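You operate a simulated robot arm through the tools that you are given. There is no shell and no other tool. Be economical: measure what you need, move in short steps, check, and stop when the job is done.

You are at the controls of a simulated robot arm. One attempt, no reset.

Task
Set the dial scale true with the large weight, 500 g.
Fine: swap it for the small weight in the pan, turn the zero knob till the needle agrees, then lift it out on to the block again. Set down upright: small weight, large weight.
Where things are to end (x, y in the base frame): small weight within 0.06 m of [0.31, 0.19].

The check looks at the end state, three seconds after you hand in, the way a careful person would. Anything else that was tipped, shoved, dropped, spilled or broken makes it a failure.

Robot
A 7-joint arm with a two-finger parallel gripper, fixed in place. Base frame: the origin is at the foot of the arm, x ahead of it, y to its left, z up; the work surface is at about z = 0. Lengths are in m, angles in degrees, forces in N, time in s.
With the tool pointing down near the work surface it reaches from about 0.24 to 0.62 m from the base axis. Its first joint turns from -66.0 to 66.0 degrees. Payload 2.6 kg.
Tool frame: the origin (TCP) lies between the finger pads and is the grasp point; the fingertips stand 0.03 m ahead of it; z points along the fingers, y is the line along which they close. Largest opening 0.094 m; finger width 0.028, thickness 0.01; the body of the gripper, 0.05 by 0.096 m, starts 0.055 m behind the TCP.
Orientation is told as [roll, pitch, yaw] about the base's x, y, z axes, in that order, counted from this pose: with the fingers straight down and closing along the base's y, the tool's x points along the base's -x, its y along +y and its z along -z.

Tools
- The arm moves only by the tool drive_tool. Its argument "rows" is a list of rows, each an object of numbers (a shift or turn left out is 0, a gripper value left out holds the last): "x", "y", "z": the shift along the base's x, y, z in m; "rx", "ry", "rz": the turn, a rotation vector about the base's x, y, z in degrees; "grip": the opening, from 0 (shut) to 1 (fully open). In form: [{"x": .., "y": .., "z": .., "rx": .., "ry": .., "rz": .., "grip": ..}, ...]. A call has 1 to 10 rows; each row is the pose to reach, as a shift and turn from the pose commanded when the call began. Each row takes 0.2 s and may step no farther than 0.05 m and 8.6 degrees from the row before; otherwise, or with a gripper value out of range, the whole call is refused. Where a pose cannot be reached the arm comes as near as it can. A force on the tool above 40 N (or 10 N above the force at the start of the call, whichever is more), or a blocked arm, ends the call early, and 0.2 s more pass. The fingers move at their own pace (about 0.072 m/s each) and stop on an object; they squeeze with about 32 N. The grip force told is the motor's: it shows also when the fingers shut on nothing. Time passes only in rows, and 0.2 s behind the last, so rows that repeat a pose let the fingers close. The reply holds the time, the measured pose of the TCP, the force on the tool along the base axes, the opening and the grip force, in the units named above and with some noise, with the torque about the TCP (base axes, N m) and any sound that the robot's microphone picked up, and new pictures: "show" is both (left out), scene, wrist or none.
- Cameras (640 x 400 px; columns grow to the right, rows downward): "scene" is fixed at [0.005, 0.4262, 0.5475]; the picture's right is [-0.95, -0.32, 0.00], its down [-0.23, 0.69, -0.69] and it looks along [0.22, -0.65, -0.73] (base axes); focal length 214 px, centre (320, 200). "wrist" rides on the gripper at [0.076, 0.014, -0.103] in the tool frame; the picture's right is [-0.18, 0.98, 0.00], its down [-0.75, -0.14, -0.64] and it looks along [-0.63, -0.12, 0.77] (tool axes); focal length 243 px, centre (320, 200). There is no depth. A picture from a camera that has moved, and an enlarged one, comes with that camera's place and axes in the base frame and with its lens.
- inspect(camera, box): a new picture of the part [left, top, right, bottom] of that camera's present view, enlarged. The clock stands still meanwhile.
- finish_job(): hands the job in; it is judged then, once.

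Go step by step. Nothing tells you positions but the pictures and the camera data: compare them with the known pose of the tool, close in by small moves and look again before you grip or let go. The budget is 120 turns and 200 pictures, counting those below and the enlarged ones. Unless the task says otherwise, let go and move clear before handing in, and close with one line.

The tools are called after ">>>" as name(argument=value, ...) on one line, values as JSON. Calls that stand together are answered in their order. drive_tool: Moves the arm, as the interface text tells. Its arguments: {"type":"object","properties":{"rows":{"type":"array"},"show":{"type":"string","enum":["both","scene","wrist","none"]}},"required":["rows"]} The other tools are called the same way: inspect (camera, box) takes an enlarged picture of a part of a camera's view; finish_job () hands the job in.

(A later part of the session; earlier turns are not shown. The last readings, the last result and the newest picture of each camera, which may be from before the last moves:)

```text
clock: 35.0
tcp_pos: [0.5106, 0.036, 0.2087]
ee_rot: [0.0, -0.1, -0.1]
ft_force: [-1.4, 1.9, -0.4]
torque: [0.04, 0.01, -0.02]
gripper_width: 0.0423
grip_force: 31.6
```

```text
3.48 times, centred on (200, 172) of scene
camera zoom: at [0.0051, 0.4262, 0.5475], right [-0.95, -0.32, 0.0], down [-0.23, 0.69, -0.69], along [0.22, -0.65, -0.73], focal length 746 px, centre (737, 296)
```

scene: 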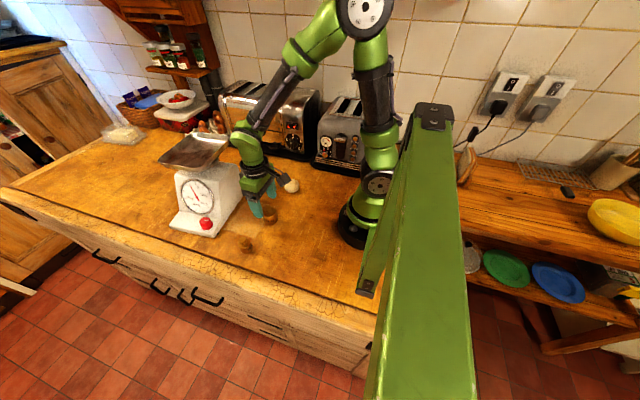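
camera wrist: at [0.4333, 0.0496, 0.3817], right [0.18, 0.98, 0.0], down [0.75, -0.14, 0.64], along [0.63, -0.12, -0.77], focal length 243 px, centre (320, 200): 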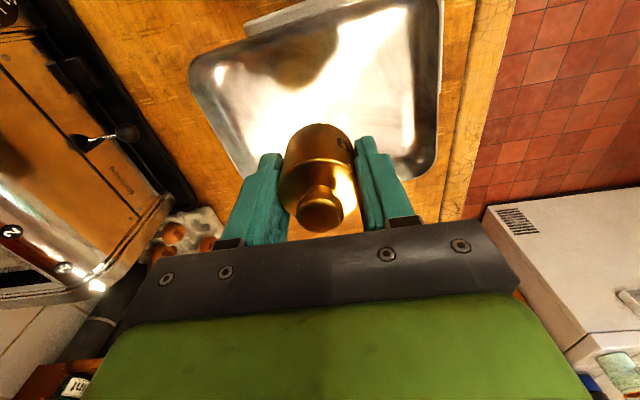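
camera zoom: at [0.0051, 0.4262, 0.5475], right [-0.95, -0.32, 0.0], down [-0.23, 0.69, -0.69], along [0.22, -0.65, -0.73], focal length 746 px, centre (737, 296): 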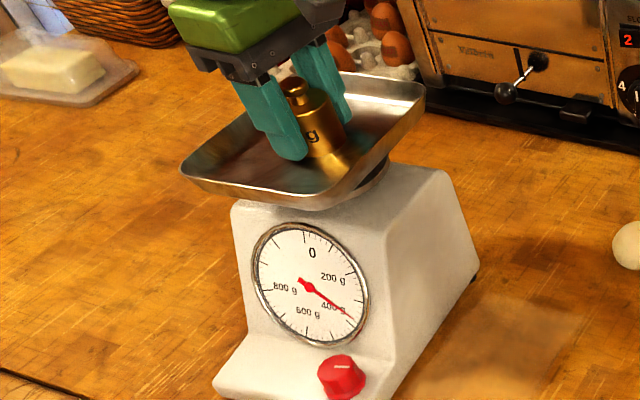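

Now almost all the weight rests on the pan. I'll open and rise straight up.

>>> drive_tool(rows=[{"grip": 0.47}, {"grip": 0.55}, {"grip": 0.7}, {"grip": 0.75}, {"grip": 0.75, "z": 0.01}, {"grip": 0.75, "z": 0.04}, {"grip": 0.75, "z": 0.08}, {"grip": 0.75, "z": 0.12}], show="wrist")

>>> inspect(camera="scene", box=[170, 170, 230, 235])

>>> inspect(camera="scene", box=[160, 115, 240, 230])

```text
clock: 36.8
tcp_pos: [0.5111, 0.0379, 0.3295]
ee_rot: [0.1, 0.0, 0.0]
ft_force: [-1.0, -0.1, 0.3]
torque: [0.0, 0.01, 0.03]
gripper_width: 0.0704
grip_force: 0.0
camera wrist: at [0.4342, 0.0511, 0.4316], right [0.18, 0.98, 0.0], down [0.75, -0.14, 0.64], along [0.63, -0.12, -0.77], focal length 243 px, centre (320, 200)
```

wrist: 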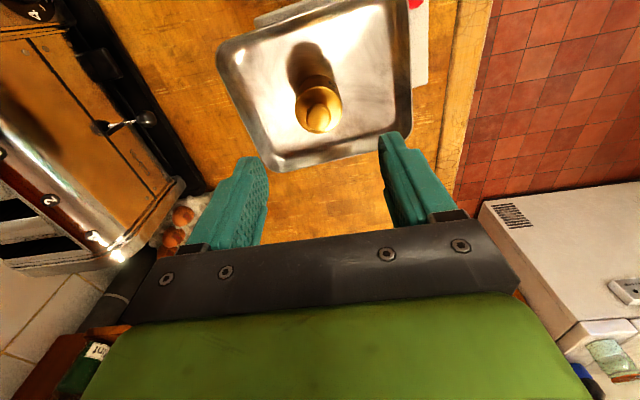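

```text
6.15 times, centred on (200, 202) of scene
camera zoom: at [0.005, 0.4262, 0.5475], right [-0.95, -0.32, 0.0], down [-0.23, 0.69, -0.69], along [0.22, -0.65, -0.73], focal length 1320 px, centre (1058, 185)
```

zoom: 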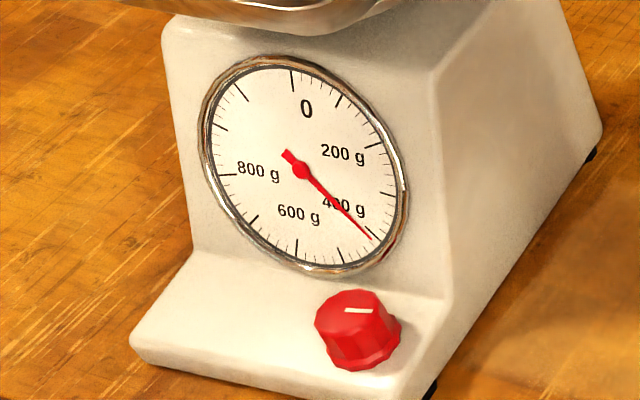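

```text
3.48 times, centred on (200, 172) of scene
camera zoom: at [0.005, 0.4262, 0.5475], right [-0.95, -0.32, 0.0], down [-0.23, 0.69, -0.69], along [0.22, -0.65, -0.73], focal length 746 px, centre (737, 296)
```

zoom: 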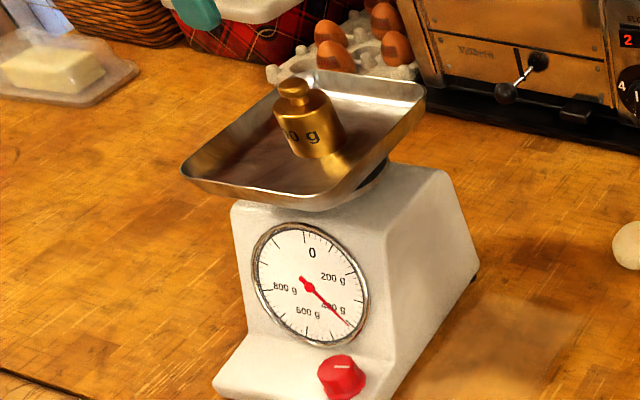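

The large weight stands in the pan; the needle reads roughly 420 g. I'll zoom on the dial to read the ticks properly.

>>> inspect(camera="scene", box=[182, 174, 218, 218])

```text
9.09 times, centred on (200, 196) of scene
camera zoom: at [0.005, 0.4262, 0.5475], right [-0.95, -0.32, 0.0], down [-0.23, 0.69, -0.69], along [0.22, -0.65, -0.73], focal length 1950 px, centre (1411, 236)
```

zoom: 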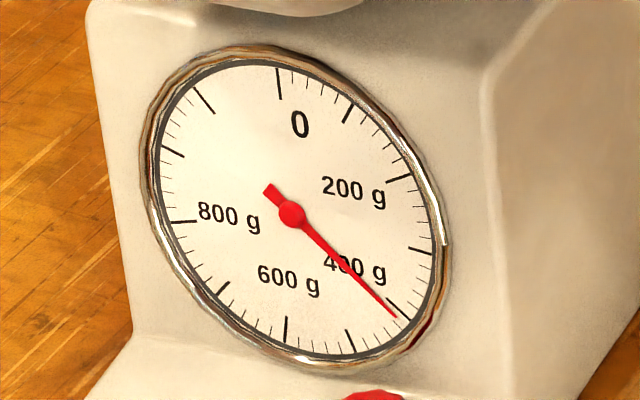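

The dial has 100 g ticks all round; the needle stands at about 410–415 g, so it needs about +85 g. I'll go look at the knob from above with the wrist camera, keeping clear of the pan.

>>> drive_tool(rows=[{"x": -0.015, "y": 0.03}, {"x": -0.03, "y": 0.06}, {"x": -0.045, "y": 0.09}, {"x": -0.06, "y": 0.12}, {"x": -0.065, "y": 0.14}, {"x": -0.065, "y": 0.145, "z": -0.04}, {"x": -0.065, "y": 0.145, "z": -0.08}, {"x": -0.065, "y": 0.145, "z": -0.11}, {"x": -0.065, "y": 0.145, "z": -0.11}])

>>> inspect(camera="wrist", box=[240, 40, 400, 200])

```text
clock: 38.8
tcp_pos: [0.4458, 0.1807, 0.2194]
ee_rot: [-0.1, 0.1, -0.1]
ft_force: [0.2, -0.1, -0.7]
torque: [-0.01, 0.01, 0.01]
gripper_width: 0.0705
grip_force: 0.1
camera wrist: at [0.3696, 0.1945, 0.3218], right [0.18, 0.98, 0.0], down [0.75, -0.14, 0.64], along [0.63, -0.12, -0.77], focal length 243 px, centre (320, 200)
```

scene: 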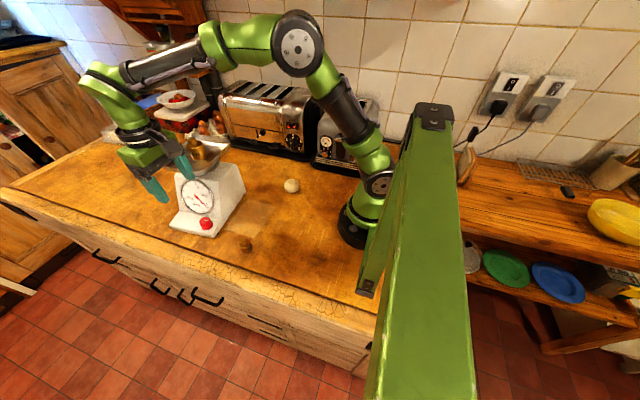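
wrist: 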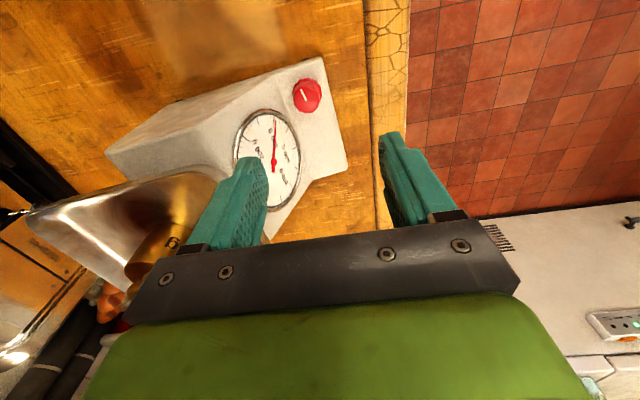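

```text
2.50 times, centred on (320, 120) of wrist
camera zoom: at [0.3696, 0.1945, 0.3218], right [0.18, 0.98, 0.0], down [0.75, -0.14, 0.64], along [0.63, -0.12, -0.77], focal length 606 px, centre (320, 400)
```

zoom: 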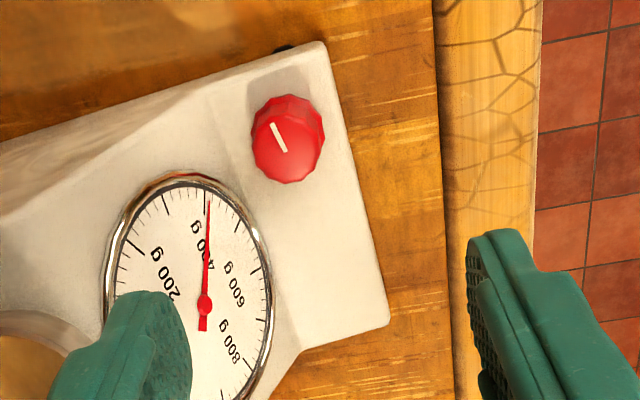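

Two views put the knob's top at about (0.448, 0.162, 0.042), diameter about 3 cm, and the scale's front faces nearly +y. I'll come closer to judge its axis.

>>> drive_tool(rows=[{"z": -0.04, "grip": 0.75}, {"x": -0.005, "y": 0.005, "z": -0.08, "grip": 0.6}, {"x": -0.005, "y": 0.005, "z": -0.1, "grip": 0.6}, {"x": -0.005, "y": 0.005, "z": -0.1, "grip": 0.6}], show="wrist")

>>> inspect(camera="scene", box=[150, 130, 250, 240])

>>> inspect(camera="wrist", box=[220, 60, 420, 200])

```text
clock: 39.8
tcp_pos: [0.4406, 0.1875, 0.1211]
ee_rot: [0.0, 0.0, 0.0]
ft_force: [0.1, -0.4, -0.4]
torque: [-0.01, 0.02, -0.03]
gripper_width: 0.0566
grip_force: 0.0
camera wrist: at [0.3645, 0.2001, 0.2228], right [0.18, 0.98, 0.0], down [0.75, -0.14, 0.64], along [0.63, -0.12, -0.77], focal length 243 px, centre (320, 200)
```

wrist: 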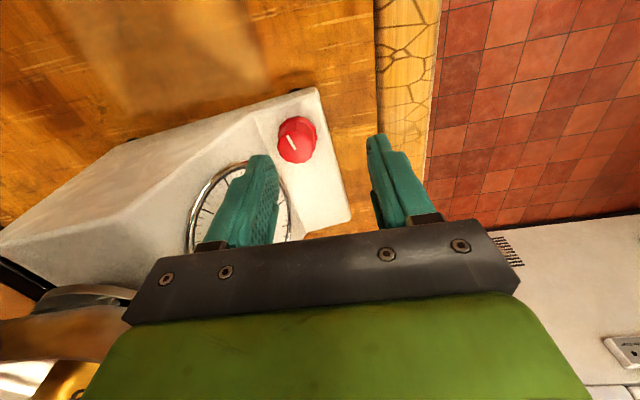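

```text
3.64 times, centred on (200, 185) of scene
camera zoom: at [0.005, 0.4262, 0.5475], right [-0.95, -0.32, 0.0], down [-0.23, 0.69, -0.69], along [0.22, -0.65, -0.73], focal length 780 px, centre (756, 254)
```

zoom: 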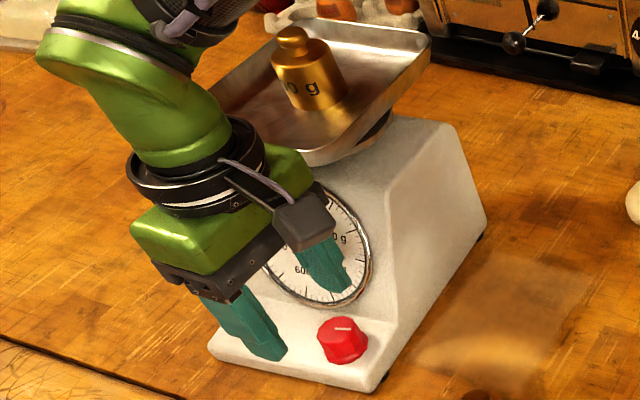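

```text
2.86 times, centred on (320, 130) of wrist
camera zoom: at [0.3645, 0.2001, 0.2228], right [0.18, 0.98, 0.0], down [0.75, -0.14, 0.64], along [0.63, -0.12, -0.77], focal length 693 px, centre (320, 400)
```

zoom: 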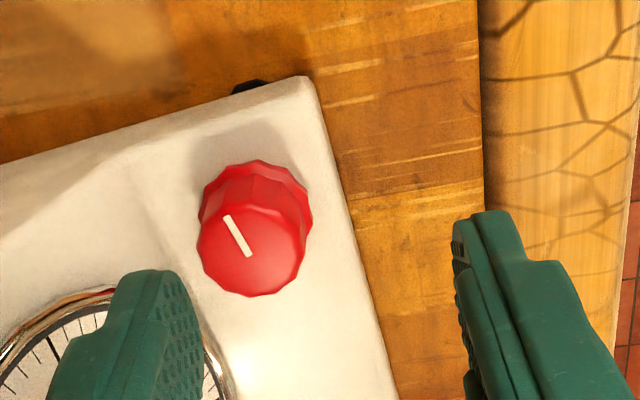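

The knob's axis is vertical. With the fingers closing along x (yaw −90°) the hand stays clear of dial and pan and the camera will face the dial, so I'll back off and turn.

>>> drive_tool(rows=[{"y": 0.01, "z": 0.04}, {"y": 0.02, "z": 0.07, "rz": -8.5}, {"y": 0.02, "z": 0.07, "rz": -17}, {"y": 0.02, "z": 0.07, "rz": -25.5}, {"y": 0.02, "z": 0.07, "rz": -34}, {"y": 0.02, "z": 0.07, "rz": -42.5}, {"y": 0.02, "z": 0.07, "rz": -51}, {"y": 0.02, "z": 0.07, "rz": -59.5}, {"y": 0.02, "z": 0.07, "rz": -68}, {"y": 0.02, "z": 0.07, "rz": -76}])

```text
clock: 42.0
tcp_pos: [0.441, 0.2062, 0.1896]
ee_rot: [-0.1, -0.2, -76.2]
ft_force: [0.1, 0.7, 0.0]
torque: [0.0, 0.01, 0.03]
gripper_width: 0.0565
grip_force: 0.1
camera wrist: at [0.4368, 0.283, 0.2916], right [1.0, 0.06, 0.0], down [0.04, -0.77, 0.64], along [0.04, -0.64, -0.77], focal length 243 px, centre (320, 200)
```

scene: 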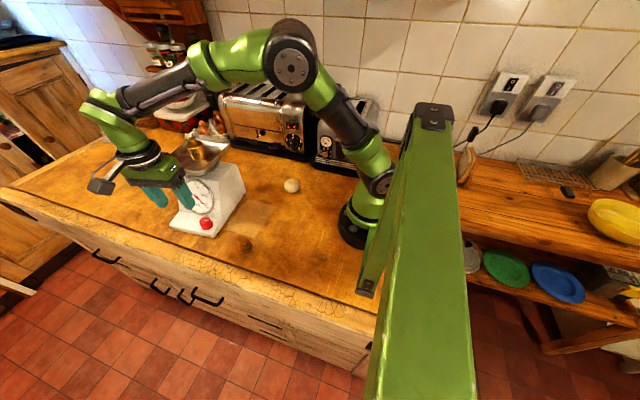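
wrist: 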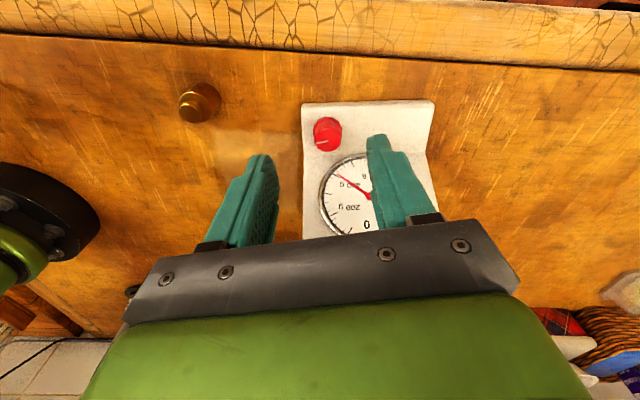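

Good: the dial is visible to the wrist camera. I'll bring the TCP above the knob at (0.450, 0.166) and lower partway.

>>> drive_tool(rows=[{"x": 0.009, "y": -0.02, "z": -0.02, "rz": -5}, {"x": 0.009, "y": -0.04, "z": -0.05, "rz": -9}, {"x": 0.009, "y": -0.04, "z": -0.09, "rz": -9}, {"x": 0.009, "y": -0.04, "z": -0.09, "rz": -9}], show="wrist")

>>> inspect(camera="scene", box=[150, 130, 250, 240])

```text
clock: 43.0
tcp_pos: [0.4503, 0.1631, 0.101]
ee_rot: [0.0, 0.0, -85.1]
ft_force: [-0.6, 0.5, 0.4]
torque: [0.04, 0.01, -0.02]
gripper_width: 0.0563
grip_force: 0.1
camera wrist: at [0.4575, 0.2404, 0.2022], right [1.0, -0.1, 0.0], down [-0.08, -0.76, 0.64], along [-0.06, -0.64, -0.77], focal length 243 px, centre (320, 200)
```

wrist: 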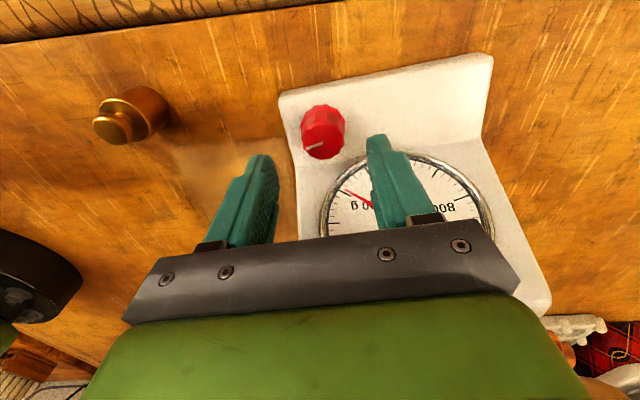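

```text
3.64 times, centred on (200, 185) of scene
camera zoom: at [0.0051, 0.4262, 0.5475], right [-0.95, -0.32, 0.0], down [-0.23, 0.69, -0.69], along [0.22, -0.65, -0.73], focal length 780 px, centre (756, 254)
```

zoom: 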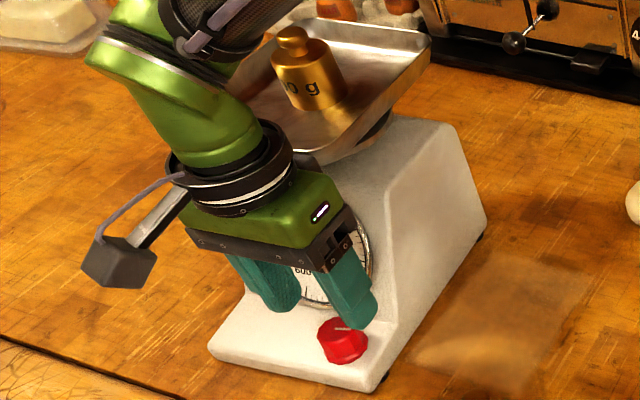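

I'll lean the hand 10° away from the pan for clearance (still gripping squarely along x), centre on the knob at about (0.4515, 0.166), and lower partway.

>>> drive_tool(rows=[{"x": 0.001, "y": 0.004, "rx": -5}, {"x": 0.001, "y": 0.005, "rx": -10}, {"x": 0.001, "y": 0.005, "z": -0.015, "rx": -10}, {"x": 0.001, "y": 0.005, "z": -0.03, "rx": -10}, {"x": 0.001, "y": 0.005, "z": -0.03, "rx": -10}], show="wrist")

>>> inspect(camera="scene", box=[150, 130, 250, 240])

>>> inspect(camera="wrist", box=[220, 80, 420, 240])

```text
clock: 44.2
tcp_pos: [0.451, 0.1711, 0.0698]
ee_rot: [-0.8, -10.0, -84.9]
ft_force: [0.9, -0.4, -0.5]
torque: [-0.02, 0.0, 0.01]
gripper_width: 0.0565
grip_force: 0.0
camera wrist: at [0.4584, 0.2633, 0.1562], right [1.0, -0.1, 0.02], down [-0.08, -0.64, 0.76], along [-0.06, -0.76, -0.64], focal length 243 px, centre (320, 200)
```

wrist: 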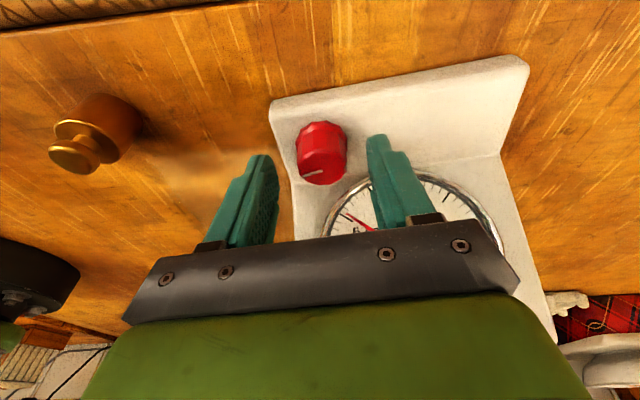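

```text
3.64 times, centred on (200, 185) of scene
camera zoom: at [0.005, 0.4262, 0.5475], right [-0.95, -0.32, 0.0], down [-0.23, 0.69, -0.69], along [0.22, -0.65, -0.73], focal length 780 px, centre (756, 254)
```

zoom: 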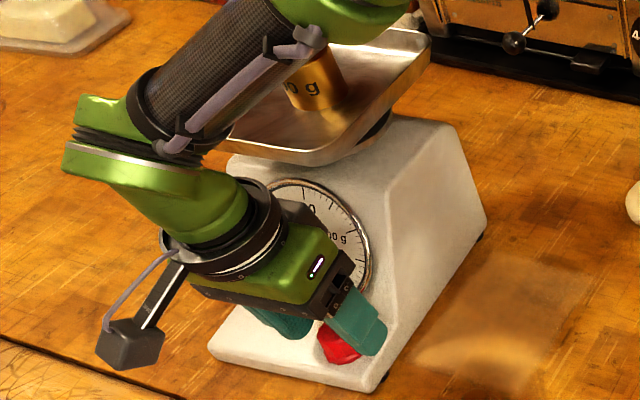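

```text
2.50 times, centred on (320, 160) of wrist
camera zoom: at [0.4584, 0.2633, 0.1562], right [1.0, -0.1, 0.02], down [-0.08, -0.64, 0.76], along [-0.06, -0.76, -0.64], focal length 606 px, centre (320, 300)
```

zoom: 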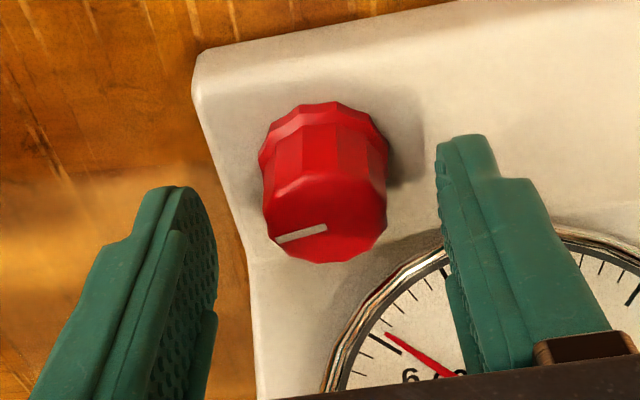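

The knob is centred between the fingertips. I'll shift 4 mm toward it, lower so the pads straddle it, and look.

>>> drive_tool(rows=[{"y": -0.004, "z": -0.005}, {"y": -0.004, "z": -0.011}, {"y": -0.004, "z": -0.015}, {"y": -0.004, "z": -0.015}], show="none")

>>> inspect(camera="wrist", box=[220, 80, 420, 240])

>>> inspect(camera="scene", box=[150, 130, 250, 240])

```text
clock: 45.2
tcp_pos: [0.452, 0.1672, 0.0555]
ee_rot: [-0.7, -9.9, -85.0]
ft_force: [-3.0, -1.5, 13.3]
torque: [0.09, -0.28, -0.01]
gripper_width: 0.0544
grip_force: 0.1
```

```text
2.50 times, centred on (320, 160) of wrist
camera zoom: at [0.4593, 0.2602, 0.1425], right [1.0, -0.1, 0.02], down [-0.08, -0.64, 0.76], along [-0.06, -0.76, -0.64], focal length 606 px, centre (320, 300)
```

zoom: 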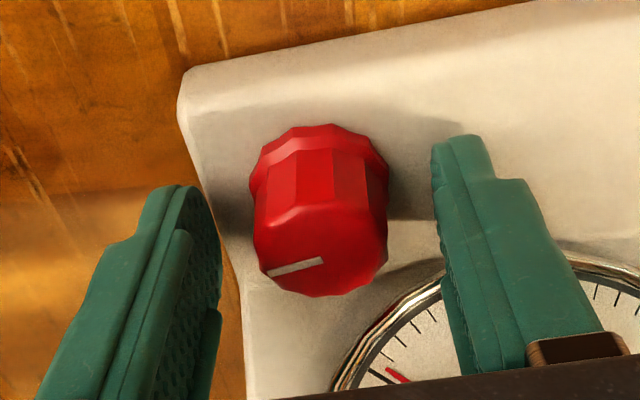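

```text
3.64 times, centred on (200, 185) of scene
camera zoom: at [0.005, 0.4262, 0.5476], right [-0.95, -0.32, 0.0], down [-0.23, 0.69, -0.69], along [0.22, -0.65, -0.73], focal length 780 px, centre (756, 254)
```

zoom: 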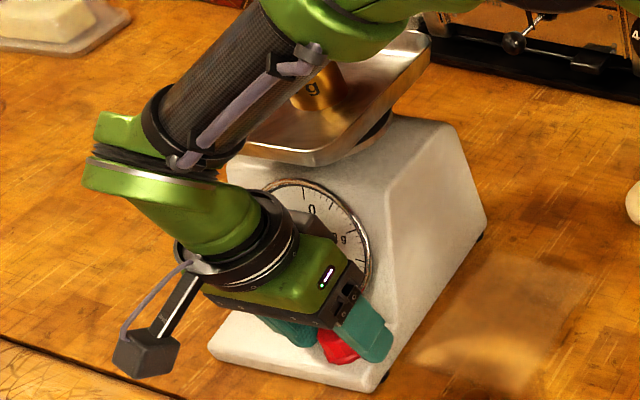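

The fingertips touch the ledge (13 N). I'll raise 3 mm, then close gently on the knob.

>>> drive_tool(rows=[{"x": -0.001, "z": 0.003}, {"x": -0.001, "z": 0.003}, {"x": -0.001, "z": 0.003, "grip": 0.5}, {"x": -0.001, "z": 0.003, "grip": 0.42}, {"x": -0.001, "z": 0.003, "grip": 0.36}], show="none")

>>> inspect(camera="wrist", box=[220, 80, 420, 240])

```text
clock: 46.4
tcp_pos: [0.4503, 0.1669, 0.0586]
ee_rot: [-0.8, -9.9, -84.9]
ft_force: [2.8, -0.2, -1.1]
torque: [0.0, -0.11, 0.02]
gripper_width: 0.0357
grip_force: 1.6
```

```text
2.50 times, centred on (320, 160) of wrist
camera zoom: at [0.4582, 0.2597, 0.145], right [1.0, -0.1, 0.02], down [-0.08, -0.64, 0.76], along [-0.06, -0.76, -0.64], focal length 606 px, centre (320, 300)
```

zoom: 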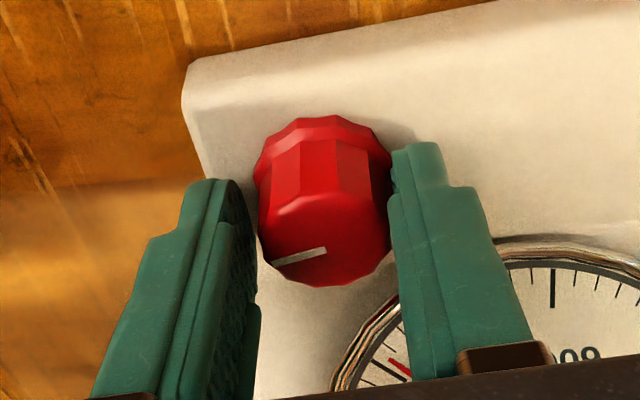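

The right finger touches first; I'll shift 1.5 mm and close.

>>> drive_tool(rows=[{"x": 0.0012}, {"x": 0.0012, "grip": 0.3}, {"x": 0.0012, "grip": 0.2}, {"x": 0.0012, "grip": 0.2}], show="none")

>>> inspect(camera="wrist", box=[220, 80, 420, 240])

>>> inspect(camera="scene", box=[182, 174, 218, 218])

```text
clock: 47.4
tcp_pos: [0.4505, 0.1673, 0.0573]
ee_rot: [-0.9, -10.0, -84.9]
ft_force: [4.5, -1.2, -0.4]
torque: [-0.05, -0.17, 0.02]
gripper_width: 0.0317
grip_force: 31.7
```

```text
2.50 times, centred on (320, 160) of wrist
camera zoom: at [0.4592, 0.2599, 0.1452], right [1.0, -0.1, 0.02], down [-0.08, -0.64, 0.77], along [-0.06, -0.76, -0.64], focal length 606 px, centre (320, 300)
```

zoom: 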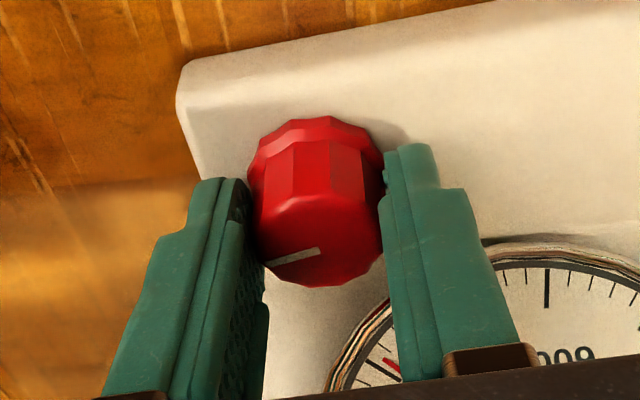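

```text
9.09 times, centred on (200, 196) of scene
camera zoom: at [0.0051, 0.4262, 0.5475], right [-0.95, -0.32, 0.0], down [-0.23, 0.69, -0.69], along [0.22, -0.65, -0.73], focal length 1950 px, centre (1411, 236)
```

zoom: 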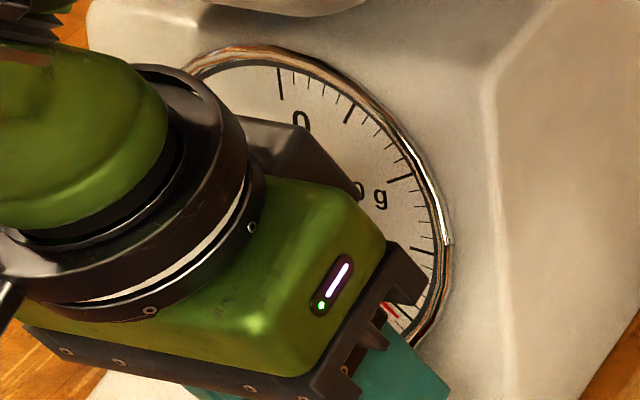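

The knob is held. I'll turn 8° counter-clockwise as a test and watch the needle.

>>> drive_tool(rows=[{"rz": 2, "x": -0.0002}, {"rz": 4, "x": -0.0003}, {"rz": 6, "x": -0.0005}, {"rz": 8, "x": -0.0007}], show="none")

>>> inspect(camera="wrist", box=[220, 80, 420, 240])

>>> inspect(camera="scene", box=[182, 174, 218, 218])

```text
clock: 48.4
tcp_pos: [0.4505, 0.166, 0.0573]
ee_rot: [-0.9, -9.9, -77.1]
ft_force: [-2.9, -5.5, 10.1]
torque: [-0.54, 0.01, -0.02]
gripper_width: 0.0321
grip_force: 31.7
```

```text
2.50 times, centred on (320, 160) of wrist
camera zoom: at [0.4456, 0.2599, 0.1452], right [1.0, 0.04, 0.02], down [0.01, -0.64, 0.76], along [0.04, -0.76, -0.64], focal length 606 px, centre (320, 300)
```

zoom: 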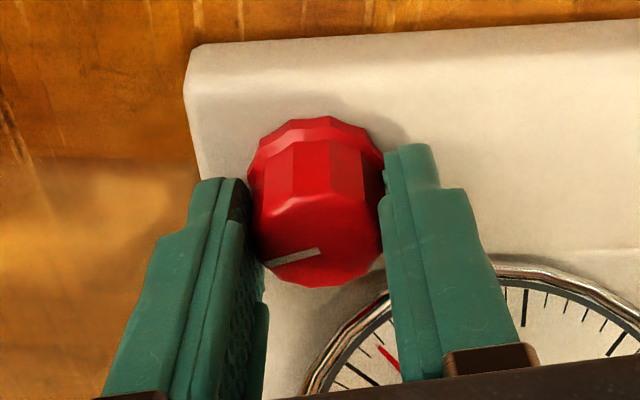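

```text
9.09 times, centred on (200, 196) of scene
camera zoom: at [0.005, 0.4262, 0.5476], right [-0.95, -0.32, 0.0], down [-0.23, 0.69, -0.69], along [0.22, -0.65, -0.73], focal length 1950 px, centre (1411, 236)
```

zoom: 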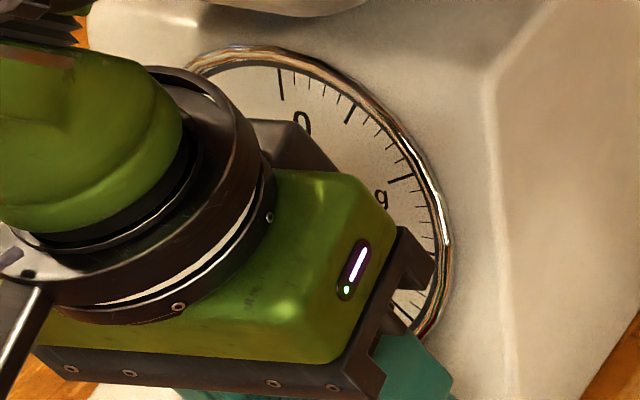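

The knob turns with the hand and the needle climbed a little, so counter-clockwise raises it. I'll turn another 14°.

>>> drive_tool(rows=[{"rz": 2, "x": -0.0002, "z": 0.0005}, {"rz": 4, "x": -0.0003, "z": 0.0005}, {"rz": 6, "x": -0.0005, "z": 0.0005}, {"rz": 8, "x": -0.0007, "z": 0.0005}, {"rz": 10, "x": -0.0009, "z": 0.0005}, {"rz": 12, "x": -0.001, "y": -0.0003, "z": 0.0005}, {"rz": 14, "x": -0.0012, "y": -0.0003, "z": 0.0005}], show="none")

>>> inspect(camera="wrist", box=[220, 80, 480, 240])

>>> inspect(camera="scene", box=[150, 130, 250, 240])

```text
clock: 50.0
tcp_pos: [0.4503, 0.1675, 0.0588]
ee_rot: [-0.8, -10.1, -62.9]
ft_force: [6.2, -4.9, 1.4]
torque: [-0.62, -0.32, 0.01]
gripper_width: 0.032
grip_force: 31.3
```

```text
2.46 times, centred on (350, 160) of wrist
camera zoom: at [0.4217, 0.2559, 0.1452], right [0.96, 0.28, 0.02], down [0.17, -0.62, 0.77], along [0.23, -0.73, -0.64], focal length 597 px, centre (246, 298)
```

zoom: 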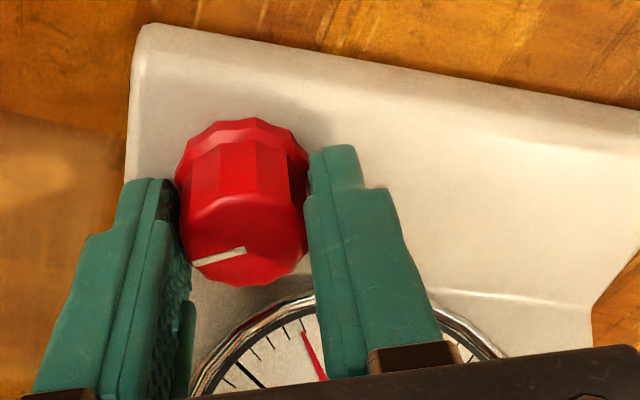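

```text
3.64 times, centred on (200, 185) of scene
camera zoom: at [0.005, 0.4262, 0.5475], right [-0.95, -0.32, 0.0], down [-0.23, 0.69, -0.69], along [0.22, -0.65, -0.73], focal length 780 px, centre (756, 254)
```

zoom: 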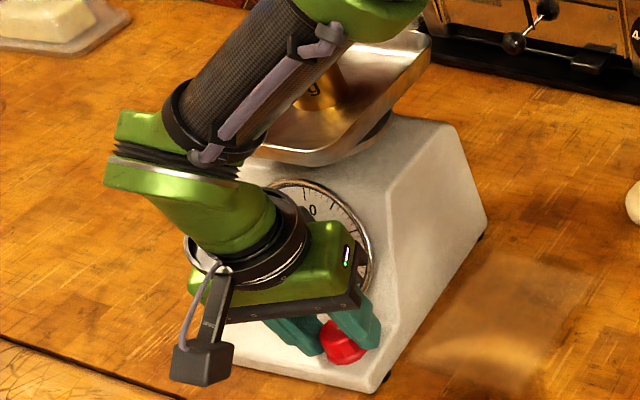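

>>> inspect(camera="wrist", box=[295, 195, 365, 240])

```text
8.89 times, centred on (330, 218) of wrist
camera zoom: at [0.4217, 0.2559, 0.1452], right [0.96, 0.28, 0.02], down [0.17, -0.62, 0.77], along [0.23, -0.73, -0.64], focal length 2157 px, centre (231, 44)
```

zoom: 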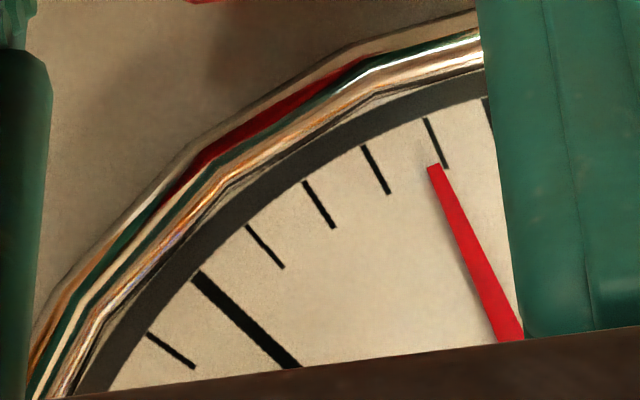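

The minor ticks are 20 g; the needle stands at about 477 after 22°, about 3 g per degree. I'll turn 7° more.

>>> drive_tool(rows=[{"rz": 2, "x": -0.0002}, {"rz": 4, "x": -0.0003}, {"rz": 6, "x": -0.0005}, {"rz": 7.5, "x": -0.0006}, {"rz": 7.5, "x": -0.0006}], show="none")

>>> inspect(camera="wrist", box=[285, 195, 355, 240])

>>> inspect(camera="scene", box=[182, 174, 218, 218])

```text
clock: 51.2
tcp_pos: [0.4481, 0.1678, 0.0582]
ee_rot: [-1.0, -9.9, -55.3]
ft_force: [5.0, -5.0, 0.6]
torque: [-0.11, -0.12, 0.03]
gripper_width: 0.0319
grip_force: 31.8
```

```text
8.89 times, centred on (320, 218) of wrist
camera zoom: at [0.4096, 0.2517, 0.1453], right [0.91, 0.41, 0.02], down [0.25, -0.59, 0.76], along [0.32, -0.69, -0.64], focal length 2157 px, centre (320, 44)
```

zoom: 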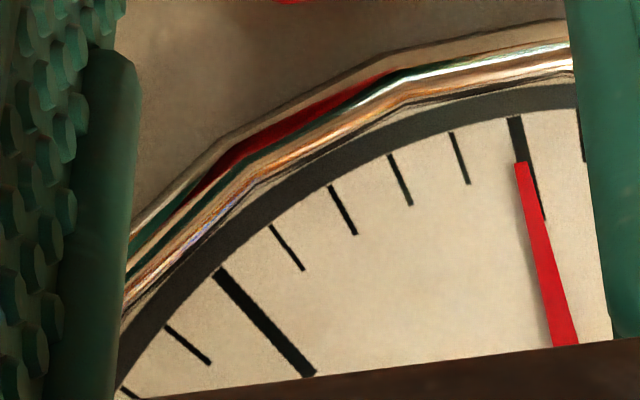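

```text
9.09 times, centred on (200, 196) of scene
camera zoom: at [0.005, 0.4262, 0.5475], right [-0.95, -0.32, 0.0], down [-0.23, 0.69, -0.69], along [0.22, -0.65, -0.73], focal length 1950 px, centre (1411, 236)
```

zoom: 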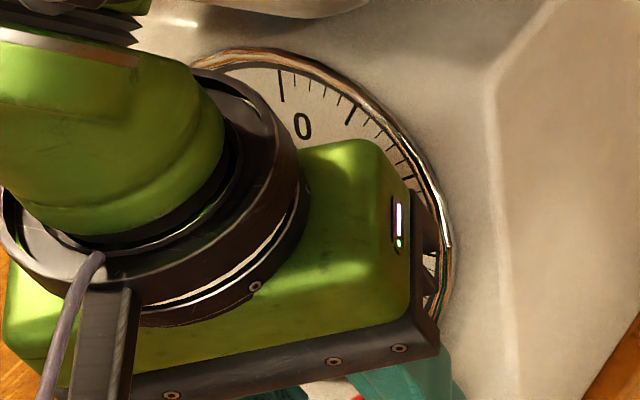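

Reads about 497. I'll nudge 1° more, release, back off, and view the dial head-on without the hand in the way.

>>> drive_tool(rows=[{"rz": 1}, {"rz": 1}, {"rz": 1, "grip": 0.4}, {"rz": 1, "grip": 0.55}, {"rz": 1, "grip": 0.6}, {"rz": 1, "z": 0.02}, {"rz": 1, "y": 0.01, "z": 0.05}, {"rz": 1, "y": 0.03, "z": 0.08}], show="wrist")

>>> inspect(camera="scene", box=[182, 174, 218, 218])

```text
clock: 53.0
tcp_pos: [0.4484, 0.1974, 0.1393]
ee_rot: [-0.9, -10.0, -54.5]
ft_force: [-0.5, -0.5, -0.3]
torque: [0.02, 0.01, 0.0]
gripper_width: 0.0564
grip_force: 0.1
camera wrist: at [0.4076, 0.2814, 0.2267], right [0.91, 0.42, 0.02], down [0.26, -0.59, 0.76], along [0.33, -0.69, -0.64], focal length 243 px, centre (320, 200)
```

wrist: 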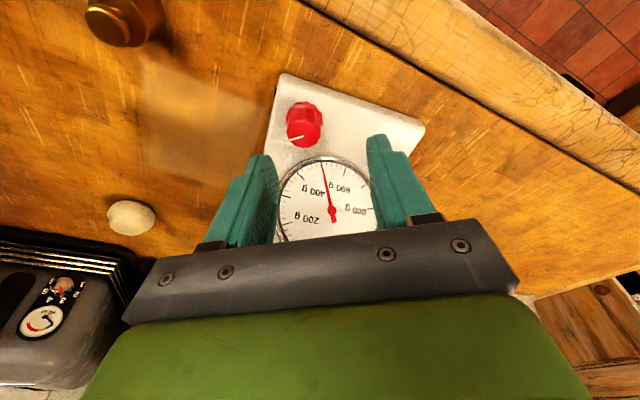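

```text
9.09 times, centred on (200, 196) of scene
camera zoom: at [0.0051, 0.4262, 0.5475], right [-0.95, -0.32, 0.0], down [-0.23, 0.69, -0.69], along [0.22, -0.65, -0.73], focal length 1950 px, centre (1411, 236)
```

zoom: 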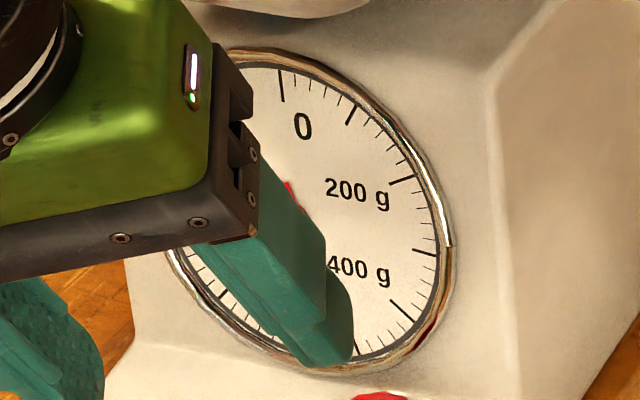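

>>> drive_tool(rows=[{"x": 0.03, "y": 0.02, "z": 0.01, "rz": -8}, {"x": 0.045, "y": 0.02, "z": 0.01, "rz": -16}, {"x": 0.045, "y": 0.02, "z": 0.01, "rz": -24}, {"x": 0.045, "y": 0.02, "z": 0.01, "rz": -32}, {"x": 0.045, "y": 0.02, "z": 0.01, "rz": -32}], show="wrist")

>>> inspect(camera="wrist", box=[280, 130, 360, 230])

```text
clock: 54.2
tcp_pos: [0.4935, 0.2173, 0.1486]
ee_rot: [-0.9, -10.0, -86.6]
ft_force: [-0.7, 0.5, 0.2]
torque: [0.02, -0.01, -0.02]
gripper_width: 0.0565
grip_force: 0.1
camera wrist: at [0.5045, 0.31, 0.2357], right [0.99, -0.12, 0.02], down [-0.09, -0.64, 0.76], along [-0.08, -0.76, -0.64], focal length 243 px, centre (320, 200)
```

wrist: 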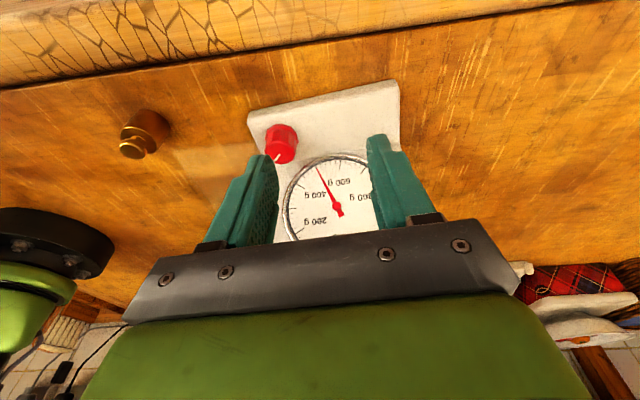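

```text
4.00 times, centred on (320, 180) of wrist
camera zoom: at [0.5045, 0.31, 0.2357], right [0.99, -0.12, 0.02], down [-0.09, -0.64, 0.76], along [-0.08, -0.76, -0.64], focal length 970 px, centre (320, 280)
```

zoom: 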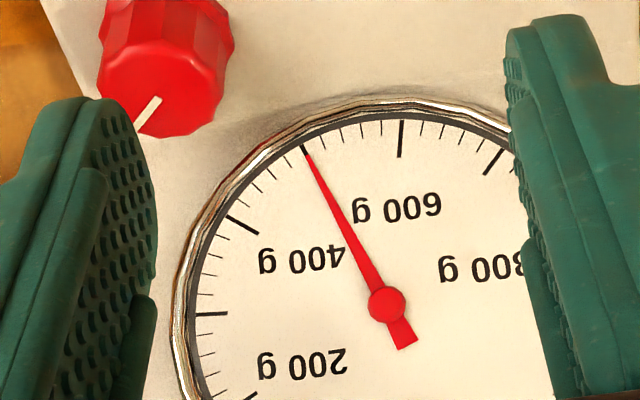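

Nearly head-on now: I'll zoom further on the needle tip.

>>> inspect(camera="wrist", box=[300, 153, 340, 178])

>>> inspect(camera="scene", box=[150, 110, 250, 240])

```text
16.00 times, centred on (320, 166) of wrist
camera zoom: at [0.5045, 0.31, 0.2357], right [0.99, -0.12, 0.02], down [-0.09, -0.64, 0.76], along [-0.08, -0.76, -0.64], focal length 3882 px, centre (320, 752)
```

zoom: 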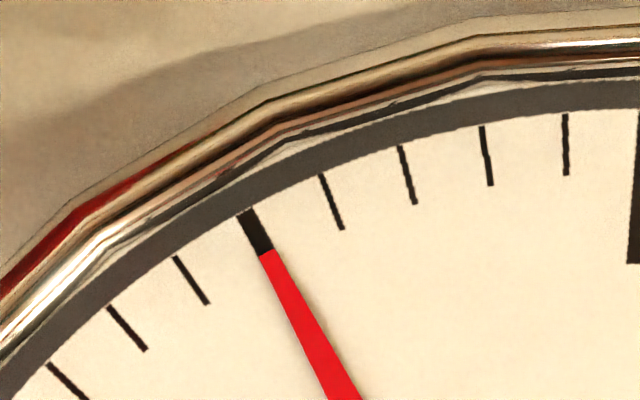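

```text
3.08 times, centred on (200, 175) of scene
camera zoom: at [0.0051, 0.4262, 0.5475], right [-0.95, -0.32, 0.0], down [-0.23, 0.69, -0.69], along [0.22, -0.65, -0.73], focal length 660 px, centre (689, 277)
```

zoom: 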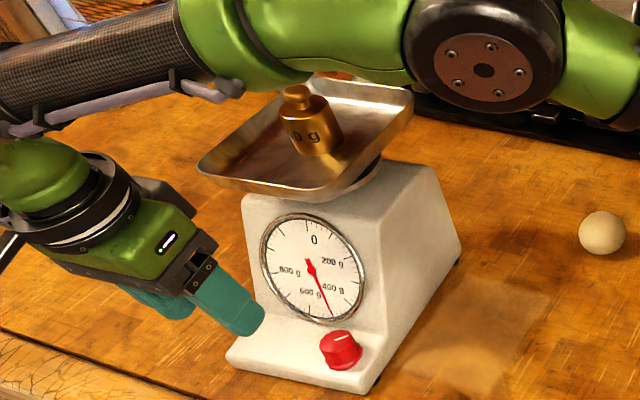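

The needle is right on 500. Now I'll rise, straighten the tool and turn back to yaw 0, staying clear of the pan.

>>> drive_tool(rows=[{"z": 0.04}, {"z": 0.08, "rx": 5}, {"z": 0.12, "rx": 10}, {"z": 0.16, "rx": 10}, {"z": 0.18, "rx": 10}, {"z": 0.18, "rx": 10}], show="none")

>>> drive_tool(rows=[{"rz": 8.5}, {"rz": 17}, {"rz": 25.5}, {"rz": 34}, {"rz": 42.5}, {"rz": 51}, {"rz": 59.5}, {"rz": 68}, {"rz": 76.5}, {"rz": 85}], show="none")

```text
clock: 55.6
tcp_pos: [0.4929, 0.2214, 0.3256]
ee_rot: [-0.3, 0.1, -86.5]
ft_force: [0.0, 0.7, 0.3]
torque: [0.02, -0.01, 0.03]
gripper_width: 0.0564
grip_force: 0.1
out of reach, approached as far as the arm can: row 5, 6
```

```text
clock: 57.8
tcp_pos: [0.4897, 0.2193, 0.3236]
ee_rot: [-0.3, -0.1, -1.3]
ft_force: [-0.1, -0.2, 0.2]
torque: [-0.01, 0.02, 0.0]
gripper_width: 0.0564
grip_force: 0.1
```

>>> drive_tool(rows=[{"x": 0.004, "y": -0.04, "rz": 1.3, "rx": 0.3, "grip": 0.75}, {"x": 0.009, "y": -0.08, "rz": 1.3, "rx": 0.3}, {"x": 0.014, "y": -0.12, "rz": 1.3, "rx": 0.3}, {"x": 0.019, "y": -0.16, "rz": 1.3, "rx": 0.3}, {"x": 0.021, "y": -0.182, "rz": 1.3, "rx": 0.3}, {"x": 0.021, "y": -0.182, "z": -0.03, "rz": 1.3, "rx": 0.3}, {"x": 0.021, "y": -0.182, "z": -0.06, "rz": 1.3, "rx": 0.3}, {"x": 0.021, "y": -0.182, "z": -0.06, "rz": 1.3, "rx": 0.3}], show="wrist")

>>> inspect(camera="scene", box=[150, 110, 250, 240])

```text
clock: 59.6
tcp_pos: [0.5137, 0.0385, 0.2636]
ee_rot: [0.0, 0.0, -0.2]
ft_force: [-0.2, 0.2, -0.3]
torque: [-0.03, 0.0, -0.01]
gripper_width: 0.0708
grip_force: 0.1
camera wrist: at [0.4374, 0.0516, 0.3652], right [0.19, 0.98, 0.0], down [0.75, -0.14, 0.64], along [0.63, -0.12, -0.77], focal length 243 px, centre (320, 200)
```

wrist: 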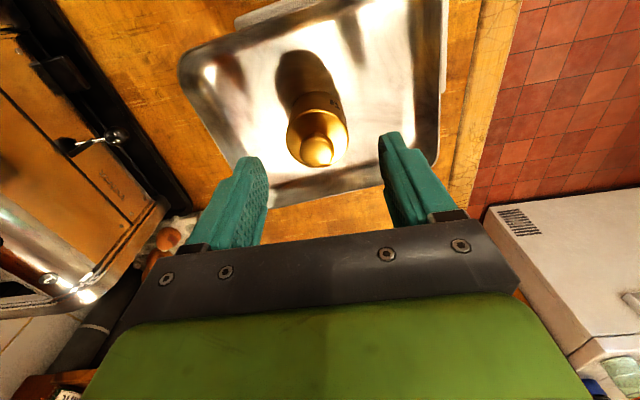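

```text
3.08 times, centred on (200, 175) of scene
camera zoom: at [0.005, 0.4262, 0.5475], right [-0.95, -0.32, 0.0], down [-0.23, 0.69, -0.69], along [0.22, -0.65, -0.73], focal length 660 px, centre (689, 277)
```

zoom: 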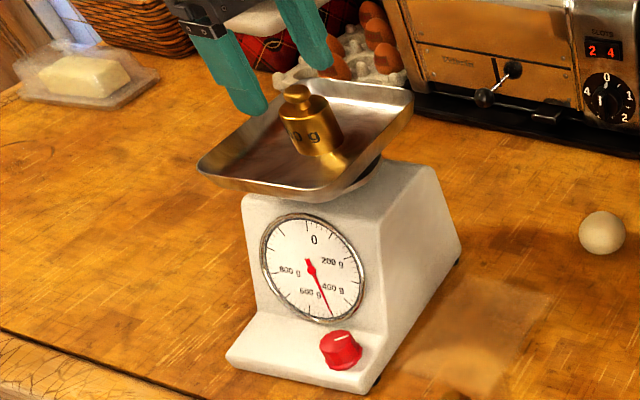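

The weight is between the fingers. I'll descend to the height where I released it and look.

>>> drive_tool(rows=[{"x": -0.002, "y": -0.001, "z": -0.02}, {"x": -0.002, "y": -0.001, "z": -0.038}, {"x": -0.002, "y": -0.001, "z": -0.05}, {"x": -0.002, "y": -0.001, "z": -0.055}, {"x": -0.002, "y": -0.001, "z": -0.055}], show="wrist")

>>> inspect(camera="scene", box=[170, 120, 220, 170])

```text
clock: 60.8
tcp_pos: [0.5116, 0.038, 0.2104]
ee_rot: [0.2, 0.1, -0.2]
ft_force: [-0.7, 0.1, 0.2]
torque: [-0.02, -0.03, 0.01]
gripper_width: 0.0704
grip_force: 0.1
camera wrist: at [0.4358, 0.0509, 0.3115], right [0.19, 0.98, 0.0], down [0.75, -0.14, 0.64], along [0.63, -0.12, -0.77], focal length 243 px, centre (320, 200)
```

wrist: 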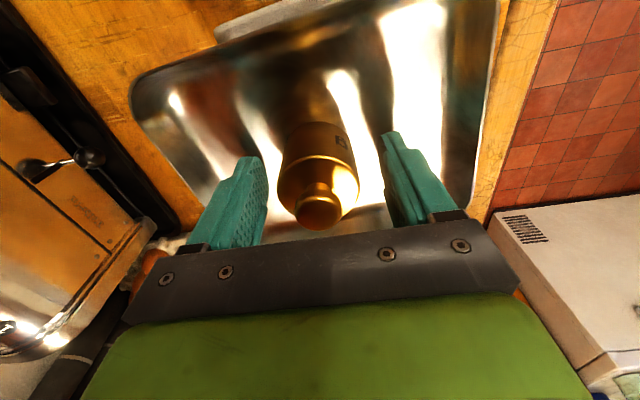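

```text
8.00 times, centred on (195, 145) of scene
camera zoom: at [0.0051, 0.4262, 0.5475], right [-0.95, -0.32, 0.0], down [-0.23, 0.69, -0.69], along [0.22, -0.65, -0.73], focal length 1716 px, centre (1320, 640)
```

zoom: 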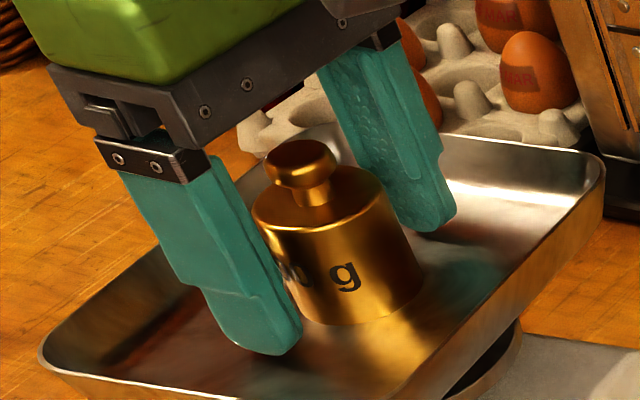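

Well placed. Closing fully and lifting slowly.

>>> drive_tool(rows=[{"z": -0.002, "y": -0.001, "grip": 0.6}, {"z": -0.002, "y": -0.001, "grip": 0.4}, {"z": -0.002, "y": -0.001, "grip": 0.0}, {"z": -0.002, "y": -0.001, "grip": 0.0}, {"z": -0.002, "y": -0.001, "grip": 0.0}, {"z": 0.002, "y": -0.001}, {"z": 0.006, "y": -0.001}, {"z": 0.01, "y": -0.001}, {"z": 0.015, "y": -0.001}], show="none")

>>> inspect(camera="scene", box=[150, 110, 250, 240])

```text
clock: 62.8
tcp_pos: [0.5104, 0.0363, 0.2246]
ee_rot: [-0.1, 0.0, -0.1]
ft_force: [-0.3, 0.2, -4.4]
torque: [0.02, 0.04, -0.03]
gripper_width: 0.0423
grip_force: 31.6
```

```text
3.08 times, centred on (200, 175) of scene
camera zoom: at [0.0051, 0.4262, 0.5475], right [-0.95, -0.32, 0.0], down [-0.23, 0.69, -0.69], along [0.22, -0.65, -0.73], focal length 660 px, centre (689, 277)
```

zoom: 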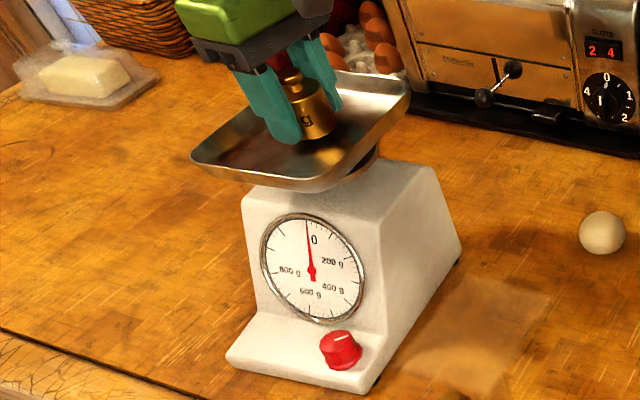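

The empty scale reads 0, which confirms the setting. I'll lift on and carry the large weight back to its old place.

>>> drive_tool(rows=[{"z": 0.006}, {"z": 0.014}, {"z": 0.024}, {"z": 0.034}, {"z": 0.044}, {"z": 0.052}, {"z": 0.056}], show="none")

>>> drive_tool(rows=[{"x": -0.01, "y": 0.0015}, {"x": -0.03, "y": 0.0045}, {"x": -0.056, "y": 0.008}, {"x": -0.082, "y": 0.0115}, {"x": -0.108, "y": 0.015}, {"x": -0.134, "y": 0.019}, {"x": -0.16, "y": 0.0225}, {"x": -0.184, "y": 0.026}, {"x": -0.204, "y": 0.029}, {"x": -0.216, "y": 0.031}], show="none")

>>> drive_tool(rows=[{"z": -0.01}, {"z": -0.035}, {"z": -0.065}, {"z": -0.095}, {"z": -0.125}, {"z": -0.155}, {"z": -0.185}, {"z": -0.21}, {"z": -0.228}, {"z": -0.236}], show="wrist")

>>> inspect(camera="scene", box=[220, 170, 310, 260])

```text
clock: 64.4
tcp_pos: [0.5102, 0.0363, 0.2804]
ee_rot: [0.0, -0.1, -0.2]
ft_force: [0.4, 0.4, -4.4]
torque: [0.0, -0.02, -0.02]
gripper_width: 0.0428
grip_force: 32.2
```

```text
clock: 66.6
tcp_pos: [0.2943, 0.0694, 0.2806]
ee_rot: [0.2, 0.0, -0.2]
ft_force: [1.1, 1.0, -5.0]
torque: [-0.02, -0.01, 0.02]
gripper_width: 0.0425
grip_force: 32.1
```

```text
clock: 68.8
tcp_pos: [0.2958, 0.0684, 0.0453]
ee_rot: [0.0, 0.0, -0.2]
ft_force: [0.7, -0.2, -5.4]
torque: [0.02, -0.02, -0.02]
gripper_width: 0.0425
grip_force: 31.5
camera wrist: at [0.22, 0.081, 0.1475], right [0.19, 0.98, 0.0], down [0.75, -0.14, 0.64], along [0.63, -0.12, -0.77], focal length 243 px, centre (320, 200)
```

wrist: 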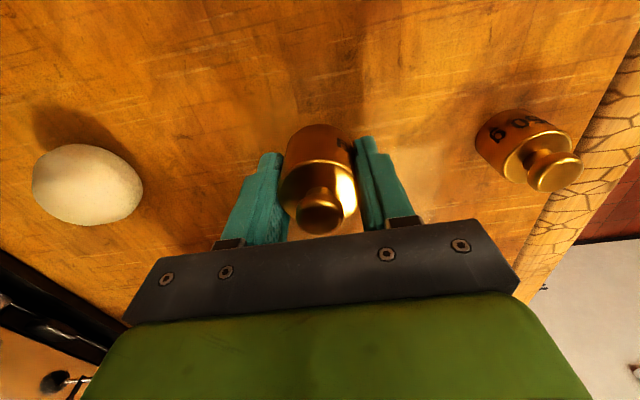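

```text
4.44 times, centred on (265, 215) of scene
camera zoom: at [0.0051, 0.4262, 0.5475], right [-0.95, -0.32, 0.0], down [-0.23, 0.69, -0.69], along [0.22, -0.65, -0.73], focal length 953 px, centre (564, 133)
```

zoom: 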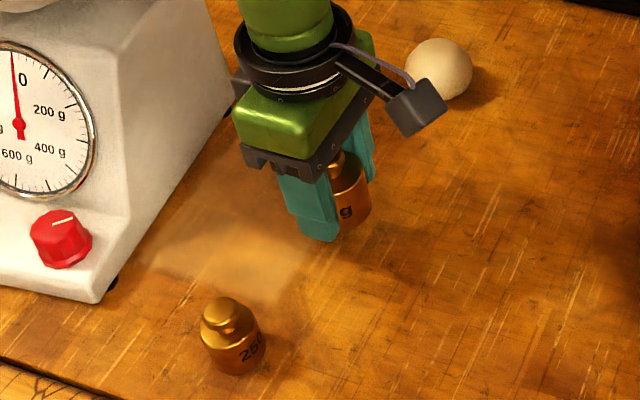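

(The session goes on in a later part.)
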